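You operate a simulated robot arm through the tools that you are given. There is no shell and no other tool.

The job below is to be done with a simulated two-armed robot. You get a single attempt, and the scene is never put back.

JOB
On the top of the craft table, fold the striped cloth in half.

It is judged by the outcome, as a careful person would: the job done as asked, and still so three seconds after it is handed in. It fails if anything else is knocked over, pushed out of place, dropped, spilled or broken. Flat cloth is picked up by pressing the open fingertips on it (5 to 10 N) and closing them slowly along it; thin cloth reads only 2 to 8 mm in the jaws.

ROBOT AND FRAMES
Two 7-joint arms with two-finger parallel grippers on one trunk, on a base that moves. Base frame: it is fixed to the floor where the robot stands at the start and does not move with it; the origin is under the middle of the robot, x ahead of it, y to its left, z up; the surface under the hand at the start is at about z = 0.76. Units: m, rad, N and s.
The left shoulder is at the start at [0.089, 0.182, 0.991], the right one opposite. With the tool pointing down near the work surface each hand reaches from about 0.32 to 0.78 m from the robot's upright axis, wherever it stands, measured 20 degrees to its own side. Places, roughly: top of the craft table [0.6, 0.2, 0.8]. Payload 3.91 kg a hand.
Tool frame (each hand has its own): the origin (TCP) lies between the finger pads and is the grasp point; the fingertips stand 0.03 m ahead of it; z points along the fingers, y is the line along which they close. The gripper opens to 0.11 m. The fingers are 0.02 m wide and 0.01 m thick; the gripper's body (0.048 by 0.112 m) begins 0.055 m behind the TCP.
Orientation is told as [roll, pitch, yaw] about the base's x, y, z axes, in that order, counted from this pose: with the fingers straight down and closing along the base's y, the tool's x points along the base's -x, its y along +y and its z along -z.

CONTROLS
- The arms move only by the tool send_rows. It takes "left_moves", "right_moves" or both (then of equal length, played together; a hand with none holds still); each is a list of rows, each an object (a shift or turn left out is 0, a gripper value left out holds the last) with "linear": the shift along the tool's x, y, z in m, a list of three; "rot": the turn, a rotation vector about the tool's x, y, z in rad, a list of three. In form: [{"linear": [x, y, z], "rot": [wx, wy, wz]}, ...]. A call has 1 to 20 rows; each row is the pose to reach, as a shift and turn from the pose commanded when the call began, along the tool's axes at that moment. "left_hand" and "right_hand" are, for a hand that has rows, the gripper command, from -1 (shut) to 1 (fully open), values between in proportion, set as the call begins (left out, the last holds). A row lasts 0.2 s, in which the tool goes at most 0.05 m and 0.15 rad; a call with a longer step from one row to the next is refused whole, and so is a gripper value outside its range. Where a pose cannot be reached the arm comes as near as it can. A force on the tool above 40 N (or 10 N above the force at the start of the call, whichever is more), or a blocked arm, ends the call early, and 0.2 s more pass. The fingers move at their own pace (about 0.072 m/s each) and stop on an object; they squeeze with about 27 N. The grip force told is the motor's: it shows also when the fingers shut on nothing. Time passes only in rows, and 0.2 s behind the last, so rows that repeat a pose let the fingers close. It gives the time, the measured TCP pose, the force on the tool (base axes), the opening and the grip force at its end, in the units of the frame above (readings bear some noise), with the torque about the TCP (base axes, N m) and any sound that the robot's microphone picked up.
- Cameras (640 x 400 px; columns grow to the right, rows downward): "scene" is now at [0.2396, -0.0042, 1.1557]; the picture's right is [-0.06, -1.00, 0.00], its down [-0.72, 0.05, -0.69] and it looks along [0.69, -0.04, -0.72] (base axes); focal length 214 px, centre (320, 200). "left" rides on the left gripper at [0.073, -0.017, -0.103] in its tool frame; the picture's right is [0.23, 0.97, 0.00], its down [-0.76, 0.18, -0.62] and it looks along [-0.61, 0.14, 0.78] (tool axes); focal length 222 px, centre (320, 200). "right" rides on the right gripper at [0.073, 0.017, -0.103] in its tool frame; the picture's right is [-0.23, 0.97, 0.00], its down [-0.76, -0.18, -0.62] and it looks along [-0.61, -0.14, 0.78] (tool axes); focal length 222 px, centre (320, 200). There is no depth. A picture from a camera that has moved, and an enlarged one, comes with that camera's place and axes in the base frame and with its lens.
- snapshot(camera): a new picture of that camera. No time passes.
- slide_trunk(by): moves the trunk up (or, below 0, down) by that many m; the arms and the scene camera ride with it, the base frame stays. It gives what a move gives, with no picture.
- base_move(legs): drives the robot by 1 to 6 legs, each [ahead, left, turn to the left] in m, m and rad, along the robot's own axes; the way and the turn of a leg run together, so that a leg with both is an arc; at most 1.5 m and 3.142 rad a leg. The arms and the cameras ride along, it lands a little off, and it stops where it bumps. It gives what a move gives.
- pan_tilt(pan, tilt): turns the head with the scene camera to pan (to the left, within 1.396 rad either way) and tilt (down, from -0.506 to 1.204), counted from straight ahead of the robot (the tilt from the chest, where the trunk bows). It gives what a move gives.
- inspect(camera, box): a new picture of the part [left, top, right, bottom] of that camera's present view, enlarged. No time passes.
- finish_job(): hands the job in; it is judged then, once.

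Places have to be worked out from the pictures, the camera data and where the tool is seen. Open the grippers and draw the arms clear of the work before you hand the job in, unless the task says otherwise.

The tools are called by a JSON object that holds its "api" and its "payload". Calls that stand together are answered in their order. send_rows: Moves the arms, as the interface text tells. Its arguments: {"type":"object","properties":{"left_moves":{"type":"array"},"left_hand":{"type":"number"},"right_moves":{"type":"array"},"right_hand":{"type":"number"}},"required":[]} The other tools are called the same way: slide_trunk (by) moves the trunk up or down; base_move (legs) drives the base; pan_tilt (pan, tilt) turns the head that bears the scene camera; snapshot (camera) takes a picture; inspect (camera, box) takes an enlarged picture of a part of a camera's view; finish_job () hands the job in.

At the start:

```text
t: 0.0
left_tool_pos: [0.4599, 0.306, 0.9049]
left_tool_rot: [-0.001, 0.001, 0.001]
left_wrist_force: [-0.7, 0.8, -0.6]
left_moment: [0.01, 0.04, -0.02]
left_opening: 0.1102
left_gripper_force: 0.0
right_tool_pos: [0.4355, -0.1514, 0.9305]
right_tool_rot: [0.0, 0.001, 0.001]
right_wrist_force: [0.3, 0.1, 0.5]
right_moment: [0.05, -0.01, -0.01]
right_opening: 0.1101
right_gripper_force: 0.0
trunk travel left (down, up): [-0.25, 0.264]
robot x, y, heading: [-0.0011, 0.0016, -0.006]
head pan, tilt (commanded): [-0.065, 0.81]
```

scene: 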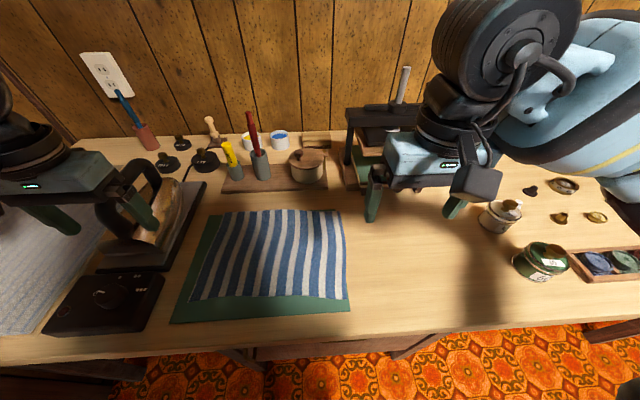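
right: 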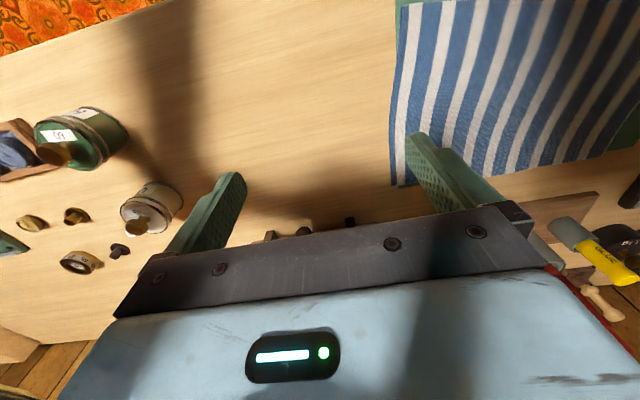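
left: 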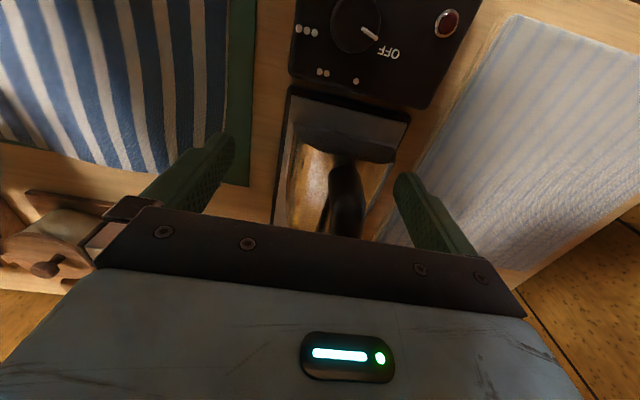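

I'll start with enlarged views of the cloth and of the iron beneath the left hand, so I know the clearances before anything moves.

{"api": "inspect", "payload": {"camera": "scene", "box": [150, 120, 390, 340]}}

{"api": "inspect", "payload": {"camera": "scene", "box": [0, 60, 240, 350]}}

{"api": "snapshot", "payload": {"camera": "left"}}

```text
1.82 times, centred on (270, 230) of scene
camera zoom: at [0.2396, -0.0042, 1.1557], right [-0.06, -1.0, 0.0], down [-0.72, 0.05, -0.69], along [0.69, -0.04, -0.72], focal length 390 px, centre (411, 146)
```

zoom: 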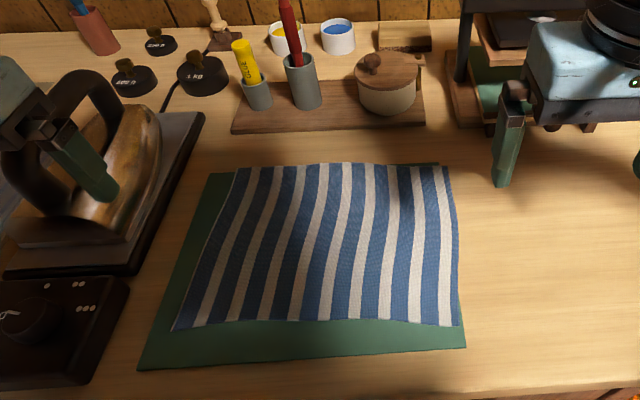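

```text
1.38 times, centred on (120, 205) of scene
camera zoom: at [0.2396, -0.0042, 1.1557], right [-0.06, -1.0, 0.0], down [-0.72, 0.05, -0.69], along [0.69, -0.04, -0.72], focal length 296 px, centre (596, 193)
```

zoom: 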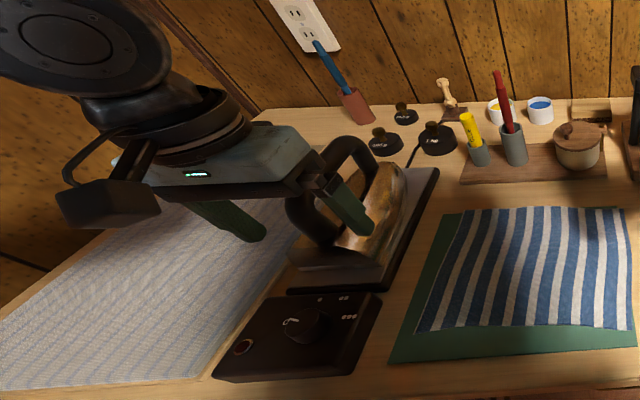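

```text
taken
camera left: at [0.3886, 0.2893, 1.0081], right [-0.23, 0.97, 0.0], down [0.76, 0.18, 0.62], along [0.61, 0.14, -0.78], focal length 222 px, centre (320, 200)
```

left: 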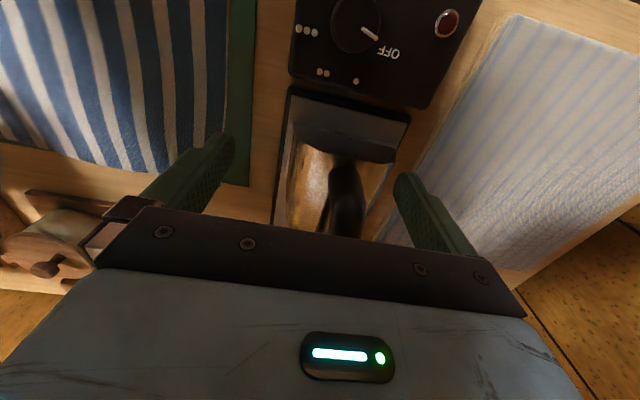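

The cloth measures about 0.28 m (y) by 0.20 m (x) and lies on the green mat. Its near edge is at x≈0.375 and its far edge at x≈0.58. The left hand hangs right beside the iron, so I raise both hands straight up first.

{"api": "send_rows", "payload": {"left_moves": [{"linear": [0, 0, -0.03]}, {"linear": [0, 0, -0.07]}, {"linear": [0, 0, -0.11]}, {"linear": [0, 0, -0.13]}], "right_moves": [{"linear": [0, 0, -0.02]}, {"linear": [0, 0, -0.05]}, {"linear": [0, 0, -0.08]}, {"linear": [0, 0, -0.1]}]}}

```text
t: 1.0
left_tool_pos: [0.4605, 0.306, 1.0349]
left_tool_rot: [0.0, 0.0, 0.0]
left_wrist_force: [0.2, 0.8, -0.8]
left_moment: [0.01, 0.0, -0.01]
left_opening: 0.1099
left_gripper_force: 0.2
right_tool_pos: [0.4353, -0.1522, 1.0312]
right_tool_rot: [0.0, -0.002, 0.0]
right_wrist_force: [-0.6, -0.4, -0.2]
right_moment: [0.0, -0.01, 0.02]
right_opening: 0.1103
right_gripper_force: 0.0
trunk travel left (down, up): [-0.25, 0.264]
robot x, y, heading: [-0.0001, -0.001, -0.002]
head pan, tilt (commanded): [-0.065, 0.81]
```

Both hands are clear now. I back the base up 0.10 m and shift it 0.07 m left, so that the cloth sits in the middle of both arms' reach.

{"api": "base_move", "payload": {"legs": [[-0.1, 0.07, 0]]}}

{"api": "snapshot", "payload": {"camera": "scene"}}

```text
t: 2.3
left_tool_pos: [0.3574, 0.3791, 1.035]
left_tool_rot: [0.0, -0.002, 0.006]
left_wrist_force: [-0.3, -0.2, -0.3]
left_moment: [-0.02, -0.01, -0.01]
left_opening: 0.1101
left_gripper_force: 0.1
right_tool_pos: [0.3346, -0.08, 1.0305]
right_tool_rot: [-0.001, -0.002, 0.007]
right_wrist_force: [0.0, 0.3, 0.1]
right_moment: [-0.01, -0.03, 0.01]
right_opening: 0.11
right_gripper_force: 0.1
trunk travel left (down, up): [-0.25, 0.264]
robot x, y, heading: [-0.1014, 0.0685, 0.007]
head pan, tilt (commanded): [-0.065, 0.81]
```

```text
taken
camera scene: at [0.139, 0.0673, 1.1558], right [-0.06, -1.0, 0.0], down [-0.72, 0.04, -0.69], along [0.69, -0.04, -0.72], focal length 214 px, centre (320, 200)
```

scene: 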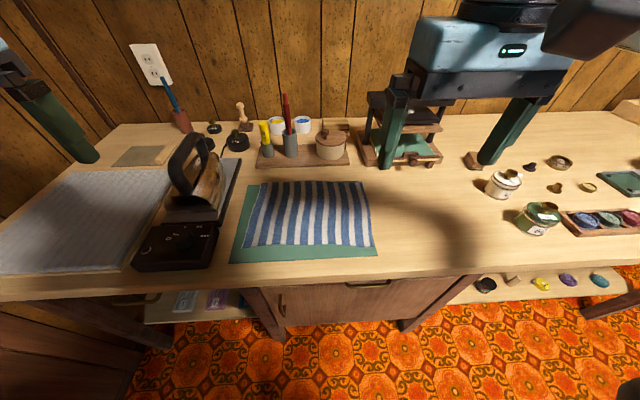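

The base stands at (-0.10, 0.07) and the whole cloth is in view. I'll enlarge it to re-measure the corners.

{"api": "inspect", "payload": {"camera": "scene", "box": [220, 165, 396, 275]}}

{"api": "inspect", "payload": {"camera": "scene", "box": [140, 90, 300, 190]}}

```text
3.64 times, centred on (308, 220) of scene
camera zoom: at [0.139, 0.0673, 1.1558], right [-0.06, -1.0, 0.0], down [-0.72, 0.04, -0.69], along [0.69, -0.04, -0.72], focal length 780 px, centre (364, 127)
```

zoom: 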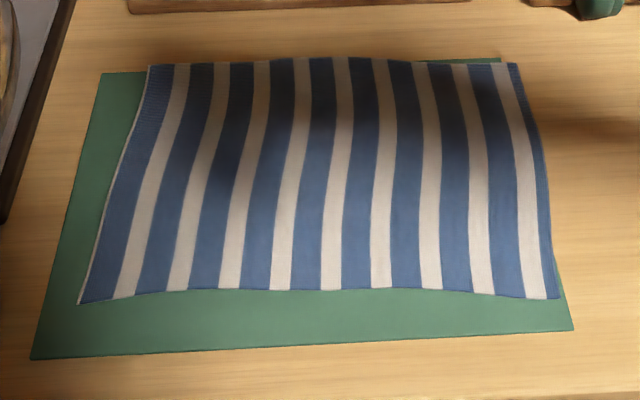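

```text
4.00 times, centred on (220, 140) of scene
camera zoom: at [0.139, 0.0673, 1.1558], right [-0.06, -1.0, 0.0], down [-0.72, 0.04, -0.69], along [0.69, -0.04, -0.72], focal length 858 px, centre (720, 440)
```

zoom: 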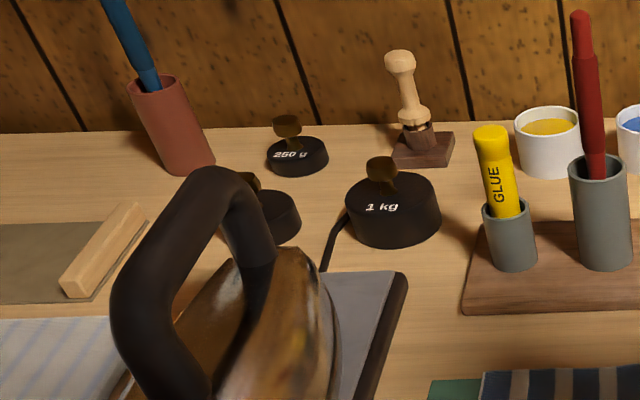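

From these readings the far corners are at about (0.583, 0.203) and (0.569, -0.073), and the near ones at (0.382, 0.215) and (0.370, -0.059). I plan to carry the far edge back over onto the near edge, because the hands can then lean toward me as they lay it down. That lets the edge flip over and keeps clear of the glue and brush holder. I back up a little more to make room for that lean.

{"api": "base_move", "payload": {"legs": [[-0.05, 0, 0]]}}

{"api": "pan_tilt", "payload": {"pan": 0.0, "tilt": 0.7}}

{"api": "snapshot", "payload": {"camera": "scene"}}

```text
t: 3.2
left_tool_pos: [0.3085, 0.3786, 1.0362]
left_tool_rot: [0.0, -0.002, 0.004]
left_wrist_force: [0.4, -0.2, 1.1]
left_moment: [-0.03, 0.0, 0.01]
left_opening: 0.1098
left_gripper_force: 0.1
right_tool_pos: [0.2856, -0.0806, 1.03]
right_tool_rot: [0.001, -0.001, 0.004]
right_wrist_force: [-0.9, 0.8, 0.2]
right_moment: [-0.01, -0.04, 0.01]
right_opening: 0.1099
right_gripper_force: 0.1
trunk travel left (down, up): [-0.25, 0.264]
robot x, y, heading: [-0.1484, 0.0705, 0.01]
head pan, tilt (commanded): [-0.065, 0.81]
```

```text
t: 3.9
left_tool_pos: [0.3101, 0.3774, 1.0348]
left_tool_rot: [-0.001, 0.0, 0.005]
left_wrist_force: [0.4, 0.4, 0.1]
left_moment: [0.02, -0.02, -0.01]
left_opening: 0.1101
left_gripper_force: 0.0
right_tool_pos: [0.2868, -0.0813, 1.0291]
right_tool_rot: [0.0, 0.0, 0.004]
right_wrist_force: [-0.2, -0.2, 0.2]
right_moment: [0.0, 0.0, -0.01]
right_opening: 0.1102
right_gripper_force: 0.0
trunk travel left (down, up): [-0.25, 0.264]
robot x, y, heading: [-0.1516, 0.0674, 0.004]
head pan, tilt (commanded): [0.0, 0.7]
```

```text
taken
camera scene: at [0.0957, 0.0718, 1.1648], right [0.0, -1.0, 0.0], down [-0.64, 0.0, -0.76], along [0.76, 0.0, -0.64], focal length 214 px, centre (320, 200)
```

scene: 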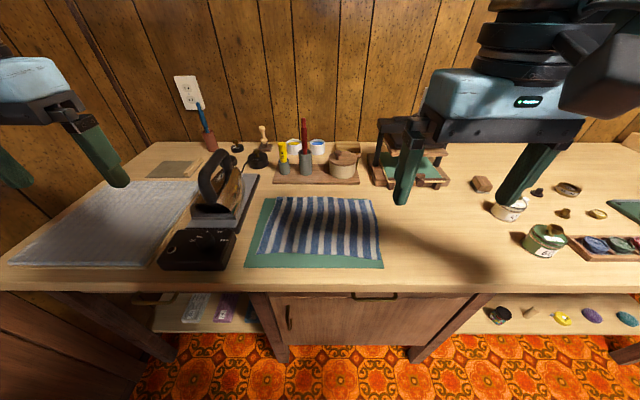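

The view confirms the layout. I bring both hands at height over the far corners, the left to (0.576, 0.172) and the right to (0.566, -0.042), with the jaws set to about 36 mm.

{"api": "send_rows", "payload": {"left_moves": [{"linear": [-0.0266, -0.0205, 0]}, {"linear": [-0.0532, -0.041, 0]}, {"linear": [-0.0798, -0.0615, 0]}, {"linear": [-0.1064, -0.082, 0]}, {"linear": [-0.133, -0.1025, 0]}, {"linear": [-0.1596, -0.123, 0]}, {"linear": [-0.1862, -0.1435, 0]}, {"linear": [-0.2128, -0.164, 0]}, {"linear": [-0.2394, -0.1845, 0]}, {"linear": [-0.266, -0.205, 0]}, {"linear": [-0.266, -0.205, 0]}], "right_moves": [{"linear": [-0.0279, 0.0039, 0]}, {"linear": [-0.0558, 0.0078, 0]}, {"linear": [-0.0837, 0.0117, 0]}, {"linear": [-0.1116, 0.0156, 0]}, {"linear": [-0.1395, 0.0195, 0]}, {"linear": [-0.1674, 0.0234, 0]}, {"linear": [-0.1953, 0.0273, 0]}, {"linear": [-0.2232, 0.0312, 0]}, {"linear": [-0.2511, 0.0351, 0]}, {"linear": [-0.279, 0.039, 0]}, {"linear": [-0.279, 0.039, 0]}], "left_hand": -0.345, "right_hand": -0.345}}

{"api": "snapshot", "payload": {"camera": "scene"}}

{"api": "snapshot", "payload": {"camera": "left"}}

{"api": "snapshot", "payload": {"camera": "right"}}

```text
t: 6.3
left_tool_pos: [0.4406, 0.2972, 1.006]
left_tool_rot: [-0.001, -0.002, 0.006]
left_wrist_force: [-0.8, 0.1, -0.1]
left_moment: [-0.03, 0.05, 0.0]
left_opening: 0.0359
left_gripper_force: 0.0
left hand out of reach, approached as far as the arm can: row 5, 6, 7, 8, 9, 10, 11
right_tool_pos: [0.5296, -0.0458, 1.024]
right_tool_rot: [-0.002, -0.002, 0.006]
right_wrist_force: [0.0, -0.6, -0.1]
right_moment: [0.01, 0.01, -0.01]
right_opening: 0.0362
right_gripper_force: 0.1
right hand out of reach, approached as far as the arm can: row 9, 10, 11
trunk travel left (down, up): [-0.25, 0.264]
robot x, y, heading: [-0.1499, 0.0704, 0.003]
head pan, tilt (commanded): [0.0, 0.7]
```

```text
taken
camera scene: at [0.0954, 0.0727, 1.1648], right [0.01, -1.0, 0.0], down [-0.64, 0.0, -0.77], along [0.77, 0.0, -0.64], focal length 214 px, centre (320, 200)
```

scene: 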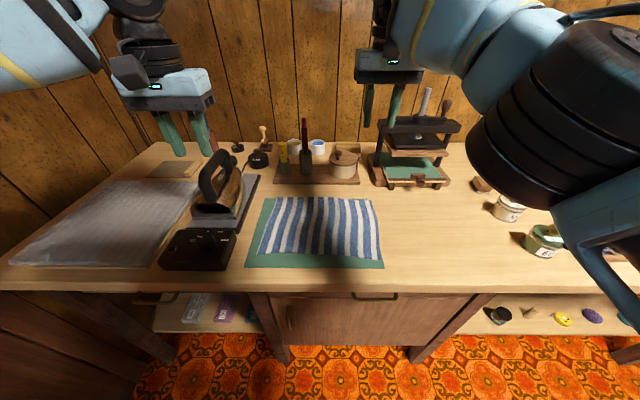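

```text
taken
camera left: at [0.3677, 0.2798, 1.1107], right [-0.23, 0.97, 0.0], down [0.76, 0.18, 0.62], along [0.61, 0.15, -0.78], focal length 222 px, centre (320, 200)
```

left: 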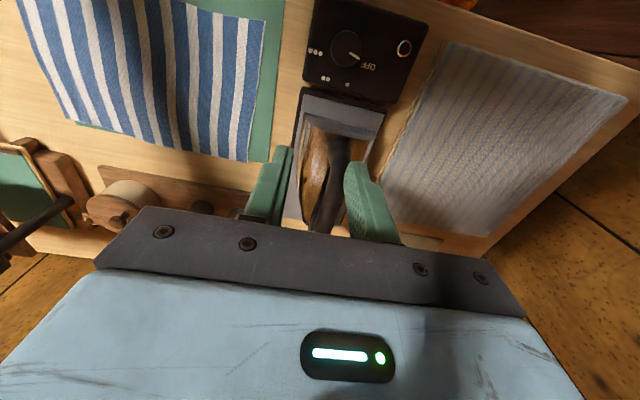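

```text
taken
camera right: at [0.4557, -0.0266, 1.128], right [0.22, 0.98, 0.0], down [0.76, -0.17, 0.62], along [0.61, -0.14, -0.78], focal length 222 px, centre (320, 200)
```

right: 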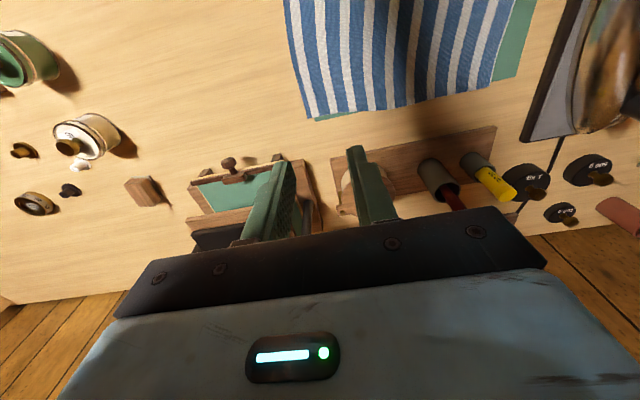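

At this height both hands fell short of the target. The reach is better lower down, so I draw the left hand back toward the robot and lower the right hand a little. Their replies will show which commanded pose the shifts count from.

{"api": "send_rows", "payload": {"left_moves": [{"linear": [0.02, 0, 0]}, {"linear": [0.04, 0, 0]}, {"linear": [0.05, 0, 0]}, {"linear": [0.05, 0, 0]}], "right_moves": [{"linear": [0, 0, 0.02]}, {"linear": [0, 0, 0.04]}, {"linear": [0, 0, 0.05]}, {"linear": [0, 0, 0.05]}]}}

```text
t: 7.3
left_tool_pos: [0.3916, 0.2987, 1.011]
left_tool_rot: [0.0, 0.0, 0.008]
left_wrist_force: [-1.2, 0.2, -0.1]
left_moment: [-0.01, 0.03, -0.02]
left_opening: 0.0362
left_gripper_force: 0.0
right_tool_pos: [0.5272, -0.0461, 0.9736]
right_tool_rot: [0.0, 0.0, 0.005]
right_wrist_force: [-0.1, 0.9, -0.2]
right_moment: [-0.02, 0.01, 0.02]
right_opening: 0.0361
right_gripper_force: 0.2
trunk travel left (down, up): [-0.25, 0.264]
robot x, y, heading: [-0.1492, 0.069, 0.005]
head pan, tilt (commanded): [0.0, 0.7]
```

The shifts count from the pose actually reached. The left hand now goes sideways over the cloth and down to z≈0.88, and the right hand comes down to the same height.

{"api": "send_rows", "payload": {"left_moves": [{"linear": [-0.01, -0.032, 0]}, {"linear": [-0.02, -0.064, 0]}, {"linear": [-0.03, -0.096, 0]}, {"linear": [-0.03, -0.127, 0]}, {"linear": [-0.03, -0.127, 0.035]}, {"linear": [-0.03, -0.127, 0.07]}, {"linear": [-0.03, -0.127, 0.105]}, {"linear": [-0.03, -0.127, 0.131]}, {"linear": [-0.03, -0.127, 0.131]}], "right_moves": [{"linear": [0, 0, 0]}, {"linear": [0, 0, 0]}, {"linear": [0, 0, 0.015]}, {"linear": [0, 0, 0.03]}, {"linear": [0, 0, 0.045]}, {"linear": [0, 0, 0.06]}, {"linear": [0, 0, 0.075]}, {"linear": [0, 0, 0.094]}, {"linear": [0, 0, 0.094]}]}}

{"api": "snapshot", "payload": {"camera": "scene"}}

```text
t: 9.3
left_tool_pos: [0.3924, 0.2288, 0.9324]
left_tool_rot: [0.001, -0.003, 0.007]
left_wrist_force: [-0.6, 0.3, 0.1]
left_moment: [-0.03, -0.03, 0.0]
left_opening: 0.0361
left_gripper_force: 0.1
left hand out of reach, approached as far as the arm can: row 2, 3, 4, 5, 6, 7, 8, 9
right_tool_pos: [0.5256, -0.0471, 0.8807]
right_tool_rot: [0.002, -0.002, 0.004]
right_wrist_force: [-0.6, 0.2, 0.0]
right_moment: [0.0, 0.01, 0.01]
right_opening: 0.0361
right_gripper_force: 0.1
trunk travel left (down, up): [-0.25, 0.264]
robot x, y, heading: [-0.147, 0.072, 0.008]
head pan, tilt (commanded): [0.0, 0.7]
```

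```text
taken
camera scene: at [0.0954, 0.0718, 1.1649], right [0.0, -1.0, 0.0], down [-0.64, 0.0, -0.77], along [0.77, 0.0, -0.64], focal length 214 px, centre (320, 200)
```

scene: 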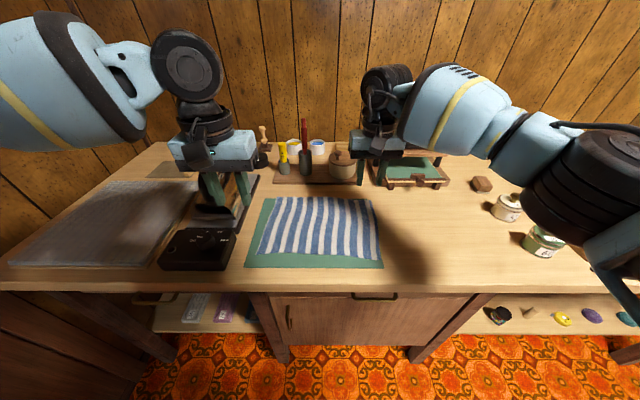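

The left arm hit a limit while coming inward at that height; it is at (0.392, 0.229, 0.932). Nothing is beneath it but mat and cloth, so I try going lower first and then inward.

{"api": "send_rows", "payload": {"left_moves": [{"linear": [0, 0, 0.02]}, {"linear": [0, 0, 0.04]}, {"linear": [0, -0.01, 0.05]}, {"linear": [0, -0.03, 0.05]}, {"linear": [0, -0.055, 0.05]}, {"linear": [0, -0.055, 0.05]}]}}

```text
t: 10.7
left_tool_pos: [0.3955, 0.224, 0.8837]
left_tool_rot: [-0.001, -0.002, 0.004]
left_wrist_force: [0.2, 0.5, 0.0]
left_moment: [-0.02, 0.01, -0.01]
left_opening: 0.0362
left_gripper_force: 0.1
left hand out of reach, approached as far as the arm can: row 3, 4, 5, 6
right_tool_pos: [0.5265, -0.0473, 0.8813]
right_tool_rot: [0.0, -0.002, 0.006]
right_wrist_force: [-0.8, 0.6, 0.0]
right_moment: [0.01, 0.0, -0.01]
right_opening: 0.0361
right_gripper_force: 0.1
trunk travel left (down, up): [-0.25, 0.264]
robot x, y, heading: [-0.1507, 0.0676, 0.007]
head pan, tilt (commanded): [0.0, 0.7]
```

The limit sits at y≈0.224 regardless of height, which suggests a wrist joint at its stop rather than true reach. I test whether turning the left hand about its own axis frees the inward motion.

{"api": "send_rows", "payload": {"left_moves": [{"linear": [0, 0, 0], "rot": [0, 0, 0.12]}, {"linear": [0, 0, 0], "rot": [0, 0, 0.24]}, {"linear": [0, -0.02, 0], "rot": [0, 0, 0.36]}, {"linear": [0, -0.04, 0], "rot": [0, 0, 0.4]}, {"linear": [0, -0.05, 0], "rot": [0, 0, 0.4]}, {"linear": [0, -0.05, 0], "rot": [0, 0, 0.4]}]}}

{"api": "snapshot", "payload": {"camera": "scene"}}

```text
t: 12.1
left_tool_pos: [0.3969, 0.2279, 0.8739]
left_tool_rot: [-0.001, -0.003, -0.395]
left_wrist_force: [0.0, -0.8, 0.2]
left_moment: [0.0, 0.02, 0.0]
left_opening: 0.0359
left_gripper_force: 0.0
left hand out of reach, approached as far as the arm can: row 3, 4, 5, 6
right_tool_pos: [0.5265, -0.0472, 0.8809]
right_tool_rot: [-0.001, 0.001, 0.006]
right_wrist_force: [0.5, 0.7, -0.2]
right_moment: [0.0, -0.03, 0.02]
right_opening: 0.0359
right_gripper_force: 0.1
trunk travel left (down, up): [-0.25, 0.264]
robot x, y, heading: [-0.1432, 0.0687, 0.008]
head pan, tilt (commanded): [0.0, 0.7]
```

```text
taken
camera scene: at [0.0956, 0.0718, 1.1648], right [0.0, -1.0, 0.0], down [-0.64, 0.0, -0.76], along [0.76, 0.0, -0.64], focal length 214 px, centre (320, 200)
```

scene: 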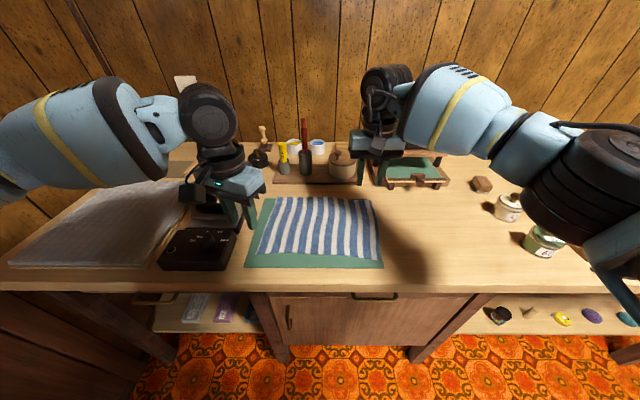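

Turning the wrist is free, but the inward motion stays blocked, so the limit is in the shoulder or elbow. The right arm, at mirror-like distances, may get closer in. I check how far in the right hand can come over the near edge and undo the left turn.

{"api": "send_rows", "payload": {"left_moves": [{"linear": [0, 0, 0], "rot": [0, 0, -0.12]}, {"linear": [0, 0, 0], "rot": [0, 0, -0.24]}, {"linear": [0, 0, 0], "rot": [0, 0, -0.36]}, {"linear": [0, 0, 0], "rot": [0, 0, -0.4]}, {"linear": [0, 0, 0], "rot": [0, 0, -0.4]}, {"linear": [0, 0, 0], "rot": [0, 0, -0.4]}], "right_moves": [{"linear": [0.03, 0.001, 0]}, {"linear": [0.06, 0.002, 0]}, {"linear": [0.09, 0.003, 0]}, {"linear": [0.12, 0.004, 0]}, {"linear": [0.137, 0.005, 0]}, {"linear": [0.137, 0.005, 0]}]}}

```text
t: 13.5
left_tool_pos: [0.3967, 0.2249, 0.8735]
left_tool_rot: [0.0, 0.0, 0.008]
left_wrist_force: [0.3, -0.3, -0.2]
left_moment: [0.0, -0.01, 0.02]
left_opening: 0.0361
left_gripper_force: 0.0
right_tool_pos: [0.3902, -0.0425, 0.8804]
right_tool_rot: [0.001, 0.001, 0.002]
right_wrist_force: [0.3, 0.0, -0.3]
right_moment: [-0.01, -0.03, -0.01]
right_opening: 0.0361
right_gripper_force: 0.1
trunk travel left (down, up): [-0.25, 0.264]
robot x, y, heading: [-0.1486, 0.0699, 0.009]
head pan, tilt (commanded): [0.0, 0.7]
```

The right hand reaches the near side easily at (0.390, -0.042), so the left arm is just folded differently. I look at both arms' postures now that the hands are level with each other.

{"api": "pan_tilt", "payload": {"pan": 0.0, "tilt": 0.55}}

{"api": "snapshot", "payload": {"camera": "scene"}}

```text
t: 14.2
left_tool_pos: [0.3957, 0.226, 0.8722]
left_tool_rot: [-0.001, -0.002, 0.004]
left_wrist_force: [-0.3, -0.3, -0.3]
left_moment: [0.01, -0.05, 0.03]
left_opening: 0.0363
left_gripper_force: 0.0
right_tool_pos: [0.3913, -0.0416, 0.8821]
right_tool_rot: [-0.001, 0.001, 0.005]
right_wrist_force: [0.2, -1.6, 0.1]
right_moment: [-0.02, -0.01, 0.0]
right_opening: 0.0359
right_gripper_force: 0.0
trunk travel left (down, up): [-0.25, 0.264]
robot x, y, heading: [-0.1509, 0.0701, 0.009]
head pan, tilt (commanded): [0.0, 0.55]
```

```text
taken
camera scene: at [0.1004, 0.0718, 1.1779], right [0.0, -1.0, 0.0], down [-0.52, 0.0, -0.85], along [0.85, 0.0, -0.52], focal length 214 px, centre (320, 200)
```

scene: 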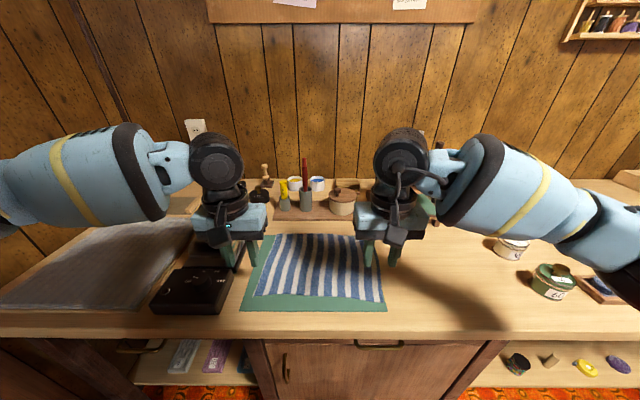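

The arms now look almost mirrored, but the left elbow sits higher. I retrace for the left hand the mirror image of the right hand's path: up, back, then extend along a more central line.

{"api": "send_rows", "payload": {"left_moves": [{"linear": [0, 0, -0.04]}, {"linear": [0, 0, -0.08]}, {"linear": [0, 0, -0.12]}, {"linear": [0.02, 0, -0.158]}, {"linear": [0.06, 0, -0.158]}, {"linear": [0.1, 0, -0.158]}, {"linear": [0.111, 0, -0.158]}, {"linear": [0.111, 0, -0.158]}]}}

{"api": "send_rows", "payload": {"left_moves": [{"linear": [0, -0.02, 0]}, {"linear": [0, -0.04, 0]}, {"linear": [0, -0.05, 0]}, {"linear": [0, -0.05, 0]}]}}

```text
t: 16.0
left_tool_pos: [0.2852, 0.2202, 1.0287]
left_tool_rot: [0.001, 0.0, 0.008]
left_wrist_force: [-0.2, 0.0, 0.2]
left_moment: [0.02, 0.0, -0.01]
left_opening: 0.0361
left_gripper_force: 0.0
left hand out of reach, approached as far as the arm can: row 1, 2, 3, 4
right_tool_pos: [0.3899, -0.0422, 0.8808]
right_tool_rot: [0.0, -0.002, 0.006]
right_wrist_force: [0.0, 0.3, -0.3]
right_moment: [0.01, 0.01, 0.01]
right_opening: 0.0363
right_gripper_force: 0.0
trunk travel left (down, up): [-0.25, 0.264]
robot x, y, heading: [-0.1526, 0.0698, 0.004]
head pan, tilt (commanded): [0.0, 0.55]
```

```text
t: 17.0
left_tool_pos: [0.2873, 0.2005, 1.0304]
left_tool_rot: [0.001, -0.002, 0.006]
left_wrist_force: [-0.7, 0.3, 0.0]
left_moment: [-0.02, 0.01, 0.01]
left_opening: 0.0361
left_gripper_force: 0.1
left hand out of reach, approached as far as the arm can: row 2, 3, 4
right_tool_pos: [0.3885, -0.0421, 0.8817]
right_tool_rot: [-0.001, 0.0, 0.005]
right_wrist_force: [-0.4, -0.6, 0.3]
right_moment: [-0.03, 0.03, 0.02]
right_opening: 0.036
right_gripper_force: 0.0
trunk travel left (down, up): [-0.25, 0.264]
robot x, y, heading: [-0.1484, 0.0658, 0.005]
head pan, tilt (commanded): [0.0, 0.55]
```

The left limit eases only slightly here, with y=0.20 at x=0.287. I test how far inward the right hand can go. If it can cross nearer the middle, a small base shift to the right will suit both arms.

{"api": "send_rows", "payload": {"right_moves": [{"linear": [0, 0.02, 0]}, {"linear": [0, 0.04, 0]}, {"linear": [0, 0.06, 0]}, {"linear": [0, 0.08, 0]}, {"linear": [0, 0.08, 0]}]}}

```text
t: 18.2
left_tool_pos: [0.2862, 0.2006, 1.0318]
left_tool_rot: [0.0, -0.003, 0.003]
left_wrist_force: [0.0, 0.3, 0.3]
left_moment: [-0.03, -0.02, -0.04]
left_opening: 0.0363
left_gripper_force: 0.0
right_tool_pos: [0.3892, 0.0383, 0.8809]
right_tool_rot: [0.001, -0.001, 0.003]
right_wrist_force: [-0.2, -0.2, 0.0]
right_moment: [0.03, 0.01, 0.03]
right_opening: 0.0363
right_gripper_force: 0.1
trunk travel left (down, up): [-0.25, 0.264]
robot x, y, heading: [-0.1483, 0.0713, 0.008]
head pan, tilt (commanded): [0.0, 0.55]
```

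The right hand crosses in to y=0.038 without trouble. I shift the base about 0.095 m to the right, so the left arm's limit falls outside the work area and the right arm takes the more central position.

{"api": "base_move", "payload": {"legs": [[0, -0.095, 0]]}}

```text
t: 19.7
left_tool_pos: [0.2888, 0.1063, 1.0304]
left_tool_rot: [0.0, -0.001, 0.002]
left_wrist_force: [-0.4, 0.3, 0.4]
left_moment: [0.02, 0.0, -0.02]
left_opening: 0.036
left_gripper_force: 0.1
right_tool_pos: [0.3894, -0.058, 0.8807]
right_tool_rot: [0.0, 0.0, 0.001]
right_wrist_force: [-0.1, -1.6, -0.3]
right_moment: [0.02, 0.01, -0.05]
right_opening: 0.0362
right_gripper_force: 0.1
trunk travel left (down, up): [-0.25, 0.264]
robot x, y, heading: [-0.1517, -0.0199, 0.001]
head pan, tilt (commanded): [0.0, 0.55]
```

The base is at y=-0.02. The left hand now goes outward and then forward and down over the cloth, while the right hand extends toward the far-right corner.

{"api": "send_rows", "payload": {"left_moves": [{"linear": [0, 0.035, 0]}, {"linear": [-0.01, 0.07, 0]}, {"linear": [-0.03, 0.09, 0.02]}, {"linear": [-0.055, 0.09, 0.05]}, {"linear": [-0.08, 0.09, 0.08]}, {"linear": [-0.105, 0.09, 0.11]}, {"linear": [-0.13, 0.09, 0.14]}, {"linear": [-0.13, 0.09, 0.14]}], "right_moves": [{"linear": [-0.025, 0.004, 0]}, {"linear": [-0.05, 0.008, 0]}, {"linear": [-0.075, 0.01, 0]}, {"linear": [-0.1, 0.012, 0]}, {"linear": [-0.125, 0.014, 0]}, {"linear": [-0.15, 0.016, 0]}, {"linear": [-0.1765, 0.016, 0]}, {"linear": [-0.1765, 0.016, 0]}]}}

```text
t: 21.5
left_tool_pos: [0.4165, 0.197, 0.8946]
left_tool_rot: [0.0, -0.002, 0.002]
left_wrist_force: [0.4, -0.3, -0.7]
left_moment: [0.0, -0.01, -0.03]
left_opening: 0.036
left_gripper_force: 0.1
right_tool_pos: [0.5418, -0.0641, 0.8744]
right_tool_rot: [0.002, 0.001, -0.012]
right_wrist_force: [0.1, 0.8, 0.2]
right_moment: [0.06, -0.01, 0.01]
right_opening: 0.0361
right_gripper_force: 0.1
right hand out of reach, approached as far as the arm can: row 6, 7, 8
trunk travel left (down, up): [-0.25, 0.264]
robot x, y, heading: [-0.1533, -0.0271, -0.003]
head pan, tilt (commanded): [0.0, 0.55]
```

The right arm now meets its own limit near the centre line when far out, at about 0.04 m off-axis. I test how far the left hand extends toward its far corner so I can choose the best base position in between.

{"api": "send_rows", "payload": {"left_moves": [{"linear": [-0.03, -0.004, 0.005]}, {"linear": [-0.06, -0.008, 0.01]}, {"linear": [-0.09, -0.012, 0.015]}, {"linear": [-0.12, -0.016, 0.015]}, {"linear": [-0.15, -0.02, 0.015]}, {"linear": [-0.16, -0.025, 0.015]}, {"linear": [-0.16, -0.025, 0.015]}], "right_moves": [{"linear": [0, 0, 0]}, {"linear": [0, 0, 0]}, {"linear": [0, 0, 0]}, {"linear": [0, 0, 0]}, {"linear": [0, 0, 0]}, {"linear": [0, 0, 0]}, {"linear": [0, 0, 0]}]}}

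```text
t: 23.1
left_tool_pos: [0.4678, 0.1924, 0.8838]
left_tool_rot: [-0.001, -0.001, 0.004]
left_wrist_force: [0.2, -0.2, 0.2]
left_moment: [-0.02, -0.01, 0.0]
left_opening: 0.0362
left_gripper_force: 0.1
left hand out of reach, approached as far as the arm can: row 2, 3, 4, 5, 6, 7
right_tool_pos: [0.5423, -0.0617, 0.8739]
right_tool_rot: [0.002, 0.003, -0.014]
right_wrist_force: [0.0, 0.3, -0.3]
right_moment: [-0.01, 0.02, -0.01]
right_opening: 0.0361
right_gripper_force: 0.1
trunk travel left (down, up): [-0.25, 0.264]
robot x, y, heading: [-0.1463, -0.0267, -0.002]
head pan, tilt (commanded): [0.0, 0.55]
```

The left arm stalls at (0.468, 0.192) even though that is well out on its own side, so its elbow posture must be the cause. I take a picture to see how it is folded.

{"api": "snapshot", "payload": {"camera": "scene"}}

{"api": "pan_tilt", "payload": {"pan": 0.9, "tilt": 0.55}}

{"api": "snapshot", "payload": {"camera": "scene"}}

{"api": "pan_tilt", "payload": {"pan": -0.9, "tilt": 0.55}}

{"api": "snapshot", "payload": {"camera": "scene"}}

```text
taken
camera scene: at [0.1007, -0.0242, 1.178], right [0.0, -1.0, 0.0], down [-0.52, 0.0, -0.85], along [0.85, 0.0, -0.52], focal length 214 px, centre (320, 200)
```

scene: 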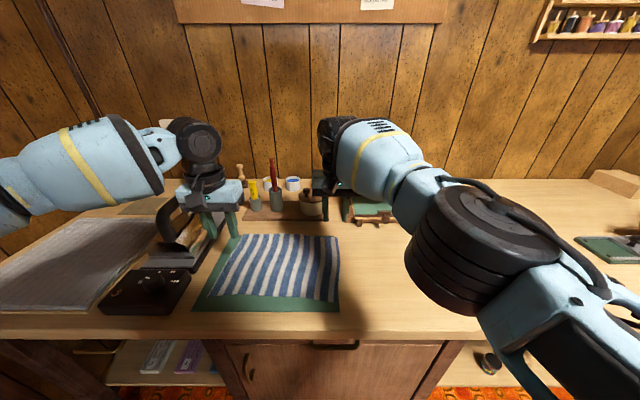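

```text
t: 24.3
left_tool_pos: [0.4672, 0.1893, 0.8828]
left_tool_rot: [0.0, -0.001, 0.004]
left_wrist_force: [0.2, 1.4, 0.4]
left_moment: [0.02, 0.0, 0.02]
left_opening: 0.0361
left_gripper_force: 0.0
right_tool_pos: [0.5421, -0.0628, 0.8748]
right_tool_rot: [0.002, 0.001, -0.013]
right_wrist_force: [0.2, -0.5, 0.1]
right_moment: [-0.01, 0.02, -0.01]
right_opening: 0.0362
right_gripper_force: 0.1
trunk travel left (down, up): [-0.25, 0.264]
robot x, y, heading: [-0.148, -0.0285, 0.002]
head pan, tilt (commanded): [0.901, 0.55]
```

```text
taken
camera scene: at [0.0666, 0.0461, 1.178], right [0.78, -0.62, 0.0], down [-0.32, -0.41, -0.85], along [0.53, 0.67, -0.52], focal length 214 px, centre (320, 200)
```

scene: 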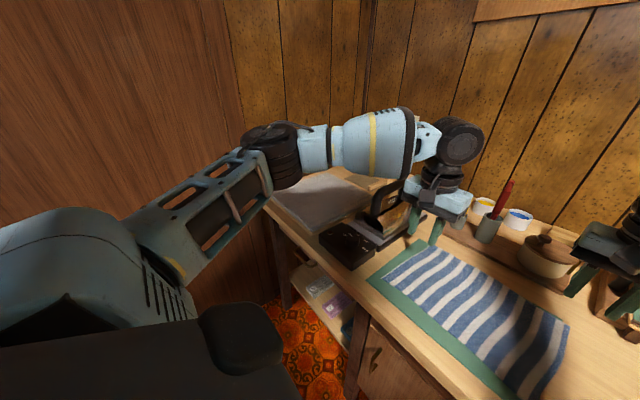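

```text
t: 26.1
left_tool_pos: [0.4673, 0.1918, 0.8845]
left_tool_rot: [0.0, -0.001, 0.004]
left_wrist_force: [0.6, -0.9, -0.2]
left_moment: [0.01, -0.01, 0.03]
left_opening: 0.0359
left_gripper_force: 0.0
right_tool_pos: [0.5425, -0.0631, 0.8744]
right_tool_rot: [0.001, 0.002, -0.014]
right_wrist_force: [-0.6, -0.1, -0.1]
right_moment: [-0.02, 0.02, 0.02]
right_opening: 0.036
right_gripper_force: 0.1
trunk travel left (down, up): [-0.25, 0.264]
robot x, y, heading: [-0.1481, -0.0265, -0.0]
head pan, tilt (commanded): [-0.901, 0.55]
```

```text
taken
camera scene: at [0.0669, -0.0946, 1.178], right [-0.78, -0.62, 0.0], down [-0.33, 0.41, -0.85], along [0.53, -0.67, -0.52], focal length 214 px, centre (320, 200)
```

scene: 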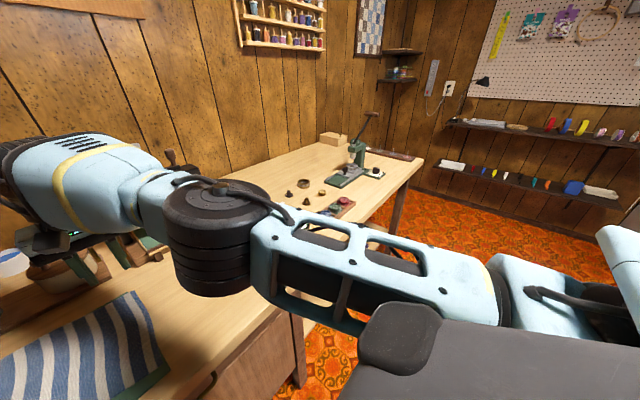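

The right arm is simply near full stretch, while the left elbow is riding high. Raising the trunk puts the hands lower relative to the shoulders, which should free the left elbow. I also bring the head back to the centre.

{"api": "slide_trunk", "payload": {"by": 0.1}}

{"api": "pan_tilt", "payload": {"pan": 0.1, "tilt": 0.75}}

{"api": "send_rows", "payload": {"left_moves": [{"linear": [0, 0, 0.03]}, {"linear": [0, 0, 0.06]}, {"linear": [0, 0, 0.09]}, {"linear": [0, 0, 0.12]}, {"linear": [0, 0, 0.13]}, {"linear": [0, 0, 0.13]}], "right_moves": [{"linear": [0.01, 0, 0.03]}, {"linear": [0.02, 0, 0.06]}, {"linear": [0.03, 0, 0.09]}, {"linear": [0.04, 0, 0.1]}, {"linear": [0.04, 0, 0.1]}, {"linear": [0.04, 0, 0.1]}]}}

```text
t: 27.4
left_tool_pos: [0.4641, 0.1971, 1.0249]
left_tool_rot: [-0.001, -0.087, 0.006]
left_wrist_force: [0.0, -0.6, -0.2]
left_moment: [-0.02, 0.01, 0.03]
left_opening: 0.0361
left_gripper_force: 0.1
right_tool_pos: [0.5325, -0.0576, 1.0272]
right_tool_rot: [-0.001, -0.096, -0.004]
right_wrist_force: [-0.3, -0.2, 0.4]
right_moment: [-0.01, 0.02, -0.03]
right_opening: 0.0361
right_gripper_force: 0.1
trunk travel left (down, up): [-0.35, 0.164]
robot x, y, heading: [-0.1496, -0.0281, 0.001]
head pan, tilt (commanded): [-0.901, 0.55]
```

```text
t: 28.7
left_tool_pos: [0.4638, 0.1975, 1.0281]
left_tool_rot: [-0.001, -0.089, 0.007]
left_wrist_force: [-0.3, 0.0, 0.2]
left_moment: [0.0, -0.01, 0.01]
left_opening: 0.0359
left_gripper_force: 0.0
right_tool_pos: [0.5323, -0.0578, 1.0263]
right_tool_rot: [0.0, -0.092, -0.003]
right_wrist_force: [-0.7, -0.3, -0.1]
right_moment: [-0.01, 0.02, -0.02]
right_opening: 0.0362
right_gripper_force: 0.1
trunk travel left (down, up): [-0.35, 0.164]
robot x, y, heading: [-0.1499, -0.0262, 0.002]
head pan, tilt (commanded): [0.099, 0.75]
```

```text
t: 30.1
left_tool_pos: [0.4752, 0.1956, 0.8973]
left_tool_rot: [-0.001, -0.091, 0.007]
left_wrist_force: [-1.5, 0.6, -0.7]
left_moment: [-0.01, -0.03, 0.0]
left_opening: 0.0361
left_gripper_force: 0.1
right_tool_pos: [0.5026, -0.0547, 0.9237]
right_tool_rot: [-0.001, -0.098, 0.003]
right_wrist_force: [0.1, 0.4, 0.6]
right_moment: [-0.01, 0.0, -0.02]
right_opening: 0.0361
right_gripper_force: 0.0
trunk travel left (down, up): [-0.35, 0.164]
robot x, y, heading: [-0.1508, -0.0219, 0.003]
head pan, tilt (commanded): [0.099, 0.75]
```

The trunk went up and leaned back a little, so the hands are pitched by about -0.09. I try extending the left hand again while levelling both hands.

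{"api": "send_rows", "payload": {"left_moves": [{"linear": [-0.02, -0.005, 0.008], "rot": [0, 0.045, 0]}, {"linear": [-0.045, -0.01, 0.017], "rot": [0, 0.09, 0]}, {"linear": [-0.07, -0.015, 0.026], "rot": [0, 0.09, 0]}, {"linear": [-0.0922, -0.02, 0.0354], "rot": [0, 0.09, 0]}, {"linear": [-0.0922, -0.02, 0.0354], "rot": [0, 0.09, 0]}], "right_moves": [{"linear": [0, 0, 0.01], "rot": [0, 0.045, 0]}, {"linear": [0, 0, 0.02], "rot": [0, 0.095, 0]}, {"linear": [0, 0, 0.03], "rot": [0, 0.095, 0]}, {"linear": [0, 0, 0.04], "rot": [0, 0.095, 0]}, {"linear": [0, 0, 0.04], "rot": [0, 0.095, 0]}]}}

{"api": "snapshot", "payload": {"camera": "scene"}}

```text
t: 31.3
left_tool_pos: [0.4736, 0.2144, 0.8637]
left_tool_rot: [-0.002, 0.002, 0.01]
left_wrist_force: [0.7, 0.2, -0.8]
left_moment: [-0.02, -0.02, 0.0]
left_opening: 0.0363
left_gripper_force: 0.2
left hand out of reach, approached as far as the arm can: row 1, 2, 3, 4, 5
right_tool_pos: [0.5051, -0.054, 0.8849]
right_tool_rot: [-0.002, -0.001, 0.003]
right_wrist_force: [0.0, 0.4, 0.4]
right_moment: [0.01, 0.0, -0.02]
right_opening: 0.0363
right_gripper_force: 0.1
trunk travel left (down, up): [-0.35, 0.164]
robot x, y, heading: [-0.1499, -0.0241, 0.004]
head pan, tilt (commanded): [0.099, 0.75]
```

```text
taken
camera scene: at [0.0662, -0.0159, 1.2615], right [0.1, -0.99, 0.0], down [-0.68, -0.07, -0.73], along [0.73, 0.07, -0.68], focal length 214 px, centre (320, 200)
```

scene: 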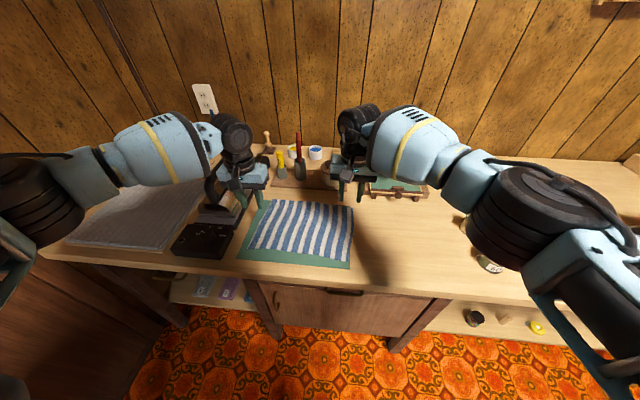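

Levelling the left hand pushed it outward, so its wrist joint is the limiting one. I test whether a modest forward lean of the fingers, which would still press evenly, lets it extend.

{"api": "send_rows", "payload": {"left_moves": [{"linear": [0, 0, 0], "rot": [0, -0.1, 0]}, {"linear": [0, 0, 0], "rot": [0, -0.2, 0]}, {"linear": [0, -0.01, 0], "rot": [0, -0.3, 0]}, {"linear": [-0.02, -0.02, 0], "rot": [0, -0.3, 0]}, {"linear": [-0.045, -0.03, 0], "rot": [0, -0.3, 0]}, {"linear": [-0.07, -0.04, 0], "rot": [0, -0.3, 0]}, {"linear": [-0.095, -0.04, 0], "rot": [0, -0.3, 0]}, {"linear": [-0.095, -0.04, 0], "rot": [0, -0.3, 0]}]}}

```text
t: 33.1
left_tool_pos: [0.5166, 0.1984, 0.8638]
left_tool_rot: [-0.002, -0.298, 0.008]
left_wrist_force: [0.0, -0.9, 1.0]
left_moment: [-0.01, 0.01, 0.0]
left_opening: 0.0362
left_gripper_force: 0.0
left hand out of reach, approached as far as the arm can: row 5, 6, 7, 8
right_tool_pos: [0.5048, -0.0551, 0.8835]
right_tool_rot: [0.0, -0.002, 0.0]
right_wrist_force: [0.2, 0.3, 0.0]
right_moment: [0.0, 0.0, 0.0]
right_opening: 0.0363
right_gripper_force: 0.1
trunk travel left (down, up): [-0.35, 0.164]
robot x, y, heading: [-0.1462, -0.0284, 0.006]
head pan, tilt (commanded): [0.099, 0.75]
```

Working it through, the left upper arm seems to stop at about 41° outward. It can therefore reach the far corner upright only if the base stands near its original spot. I'll grasp the far edge from there and back the base up during the fold to help carry the edge. First I draw both hands back so they don't run into the brush holder when the base drives forward.

{"api": "send_rows", "payload": {"left_moves": [{"linear": [0.021, 0, -0.013], "rot": [0, 0.06, 0]}, {"linear": [0.042, 0, -0.026], "rot": [0, 0.12, 0]}, {"linear": [0.063, 0, -0.039], "rot": [0, 0.18, 0]}, {"linear": [0.084, 0, -0.051], "rot": [0, 0.24, 0]}, {"linear": [0.103, 0, -0.063], "rot": [0, 0.3, 0]}, {"linear": [0.103, 0, -0.063], "rot": [0, 0.3, 0]}], "right_moves": [{"linear": [0.02, 0, -0.004]}, {"linear": [0.04, 0, -0.008]}, {"linear": [0.06, 0, -0.0115]}, {"linear": [0.08, 0, -0.0115]}, {"linear": [0.1, 0, -0.0115]}, {"linear": [0.1, 0, -0.0115]}]}}

```text
t: 34.5
left_tool_pos: [0.3983, 0.1943, 0.8902]
left_tool_rot: [-0.001, 0.003, 0.007]
left_wrist_force: [-0.4, 0.0, -0.3]
left_moment: [-0.03, 0.01, 0.0]
left_opening: 0.0361
left_gripper_force: 0.1
right_tool_pos: [0.4038, -0.0565, 0.8938]
right_tool_rot: [0.0, -0.002, 0.005]
right_wrist_force: [-0.3, 0.0, 0.6]
right_moment: [-0.03, 0.06, 0.0]
right_opening: 0.0363
right_gripper_force: 0.0
trunk travel left (down, up): [-0.35, 0.164]
robot x, y, heading: [-0.1495, -0.0287, 0.003]
head pan, tilt (commanded): [0.099, 0.75]
```

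Both hands are back at x≈0.40 and level. I drive the base forward 0.14 m and slightly left, so both far corners come within reach of upright hands.

{"api": "base_move", "payload": {"legs": [[0.14, 0.013, 0]]}}

{"api": "snapshot", "payload": {"camera": "scene"}}

{"api": "snapshot", "payload": {"camera": "left"}}

{"api": "snapshot", "payload": {"camera": "right"}}

```text
t: 35.8
left_tool_pos: [0.5413, 0.2103, 0.8909]
left_tool_rot: [-0.003, 0.001, 0.011]
left_wrist_force: [0.3, -0.1, -0.5]
left_moment: [-0.01, 0.02, -0.02]
left_opening: 0.0363
left_gripper_force: 0.0
right_tool_pos: [0.5492, -0.0413, 0.8934]
right_tool_rot: [-0.001, 0.001, 0.006]
right_wrist_force: [0.0, 0.3, 0.3]
right_moment: [0.01, 0.01, 0.02]
right_opening: 0.036
right_gripper_force: 0.1
trunk travel left (down, up): [-0.35, 0.164]
robot x, y, heading: [-0.0037, -0.0135, 0.005]
head pan, tilt (commanded): [0.099, 0.75]
```

```text
taken
camera scene: at [0.2113, -0.0026, 1.2614], right [0.1, -0.99, 0.0], down [-0.68, -0.07, -0.73], along [0.73, 0.08, -0.68], focal length 214 px, centre (320, 200)
```

scene: 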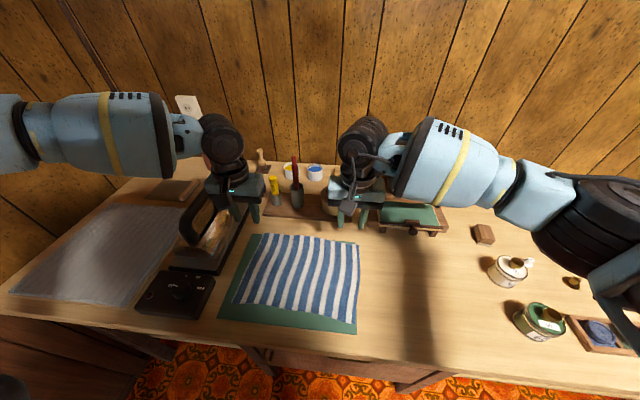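

```text
taken
camera left: at [0.4702, 0.1921, 0.9961], right [-0.24, 0.97, 0.0], down [0.76, 0.19, 0.62], along [0.6, 0.15, -0.78], focal length 222 px, centre (320, 200)
```

left: 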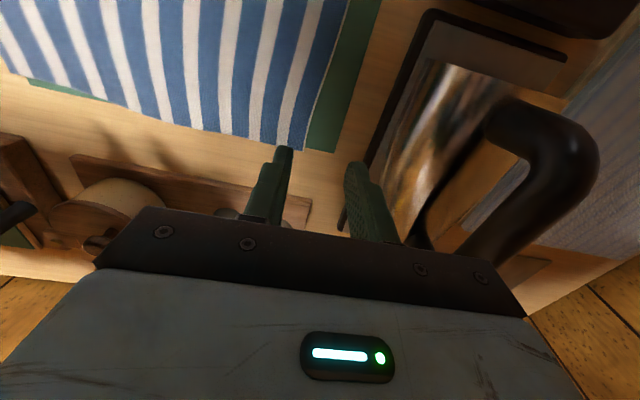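

```text
taken
camera right: at [0.4759, -0.0234, 0.9977], right [0.22, 0.98, 0.0], down [0.76, -0.17, 0.62], along [0.61, -0.14, -0.78], focal length 222 px, centre (320, 200)
```

right: 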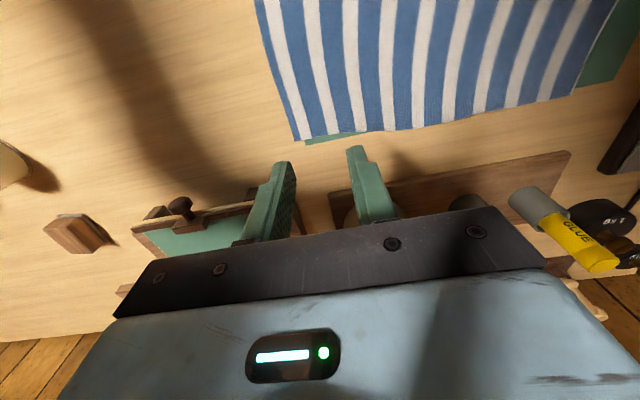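

From the wrist cameras the far corners come out at about (0.584, 0.200) and (0.567, -0.073), agreeing with the scene estimate. I look closer at both corners and the mat edge before lowering.

{"api": "inspect", "payload": {"camera": "right", "box": [240, 80, 420, 190]}}

{"api": "inspect", "payload": {"camera": "left", "box": [220, 80, 400, 190]}}

```text
3.56 times, centred on (330, 135) of right
camera zoom: at [0.4759, -0.0234, 0.9977], right [0.22, 0.98, 0.0], down [0.76, -0.17, 0.62], along [0.61, -0.14, -0.78], focal length 790 px, centre (284, 431)
```

zoom: 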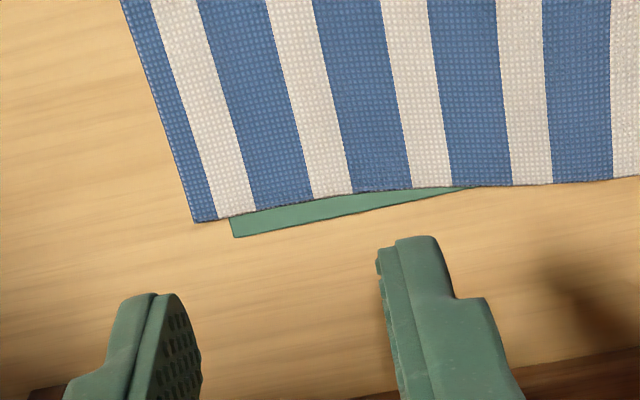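

```text
3.56 times, centred on (310, 135) of left
camera zoom: at [0.4702, 0.1921, 0.9961], right [-0.24, 0.97, 0.0], down [0.76, 0.19, 0.62], along [0.6, 0.15, -0.78], focal length 790 px, centre (356, 431)
```

zoom: 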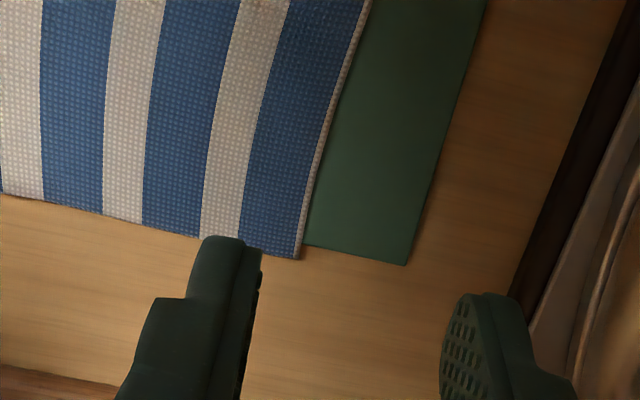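

The mat is very thin, so its edge won't matter. The far edge runs from about (0.584, 0.20) to (0.571, -0.074). I lower both hands to hover 2–3 cm over the grip spots just inside the far corners.

{"api": "send_rows", "payload": {"left_moves": [{"linear": [-0.01, -0.012, 0.014]}, {"linear": [-0.02, -0.024, 0.028]}, {"linear": [-0.03, -0.038, 0.042]}, {"linear": [-0.0377, -0.038, 0.056]}, {"linear": [-0.0377, -0.038, 0.07]}, {"linear": [-0.0377, -0.038, 0.07]}], "right_moves": [{"linear": [-0.006, 0, 0.015]}, {"linear": [-0.012, -0.001, 0.03]}, {"linear": [-0.018, -0.0017, 0.045]}, {"linear": [-0.0183, -0.0017, 0.06]}, {"linear": [-0.0183, -0.0017, 0.073]}, {"linear": [-0.0183, -0.0017, 0.073]}]}}

```text
t: 37.2
left_tool_pos: [0.5685, 0.1762, 0.8213]
left_tool_rot: [-0.002, 0.0, 0.008]
left_wrist_force: [0.3, 0.8, 0.0]
left_moment: [-0.02, 0.01, 0.01]
left_opening: 0.0362
left_gripper_force: 0.0
left hand out of reach, approached as far as the arm can: row 4, 5, 6
right_tool_pos: [0.5647, -0.0422, 0.8199]
right_tool_rot: [0.0, -0.002, 0.006]
right_wrist_force: [0.2, 0.3, 0.1]
right_moment: [-0.01, 0.01, -0.02]
right_opening: 0.0362
right_gripper_force: 0.0
trunk travel left (down, up): [-0.35, 0.164]
robot x, y, heading: [-0.0034, -0.015, 0.004]
head pan, tilt (commanded): [0.099, 0.75]
```

The left hand stops 1 cm short and both hands hover clear of the cloth. A small base nudge of 2 cm forward and 1 cm right should give the left arm the margin it needs.

{"api": "base_move", "payload": {"legs": [[0.025, -0.012, 0]]}}

```text
t: 38.1
left_tool_pos: [0.5961, 0.164, 0.8215]
left_tool_rot: [-0.002, 0.001, 0.012]
left_wrist_force: [0.1, 0.2, 0.1]
left_moment: [0.0, 0.02, 0.02]
left_opening: 0.0356
left_gripper_force: 0.1
right_tool_pos: [0.5908, -0.054, 0.8208]
right_tool_rot: [0.0, 0.0, 0.006]
right_wrist_force: [0.2, 0.5, -0.8]
right_moment: [0.04, 0.01, -0.02]
right_opening: 0.0357
right_gripper_force: 0.2
trunk travel left (down, up): [-0.35, 0.164]
robot x, y, heading: [0.0188, -0.0241, 0.006]
head pan, tilt (commanded): [0.099, 0.75]
```

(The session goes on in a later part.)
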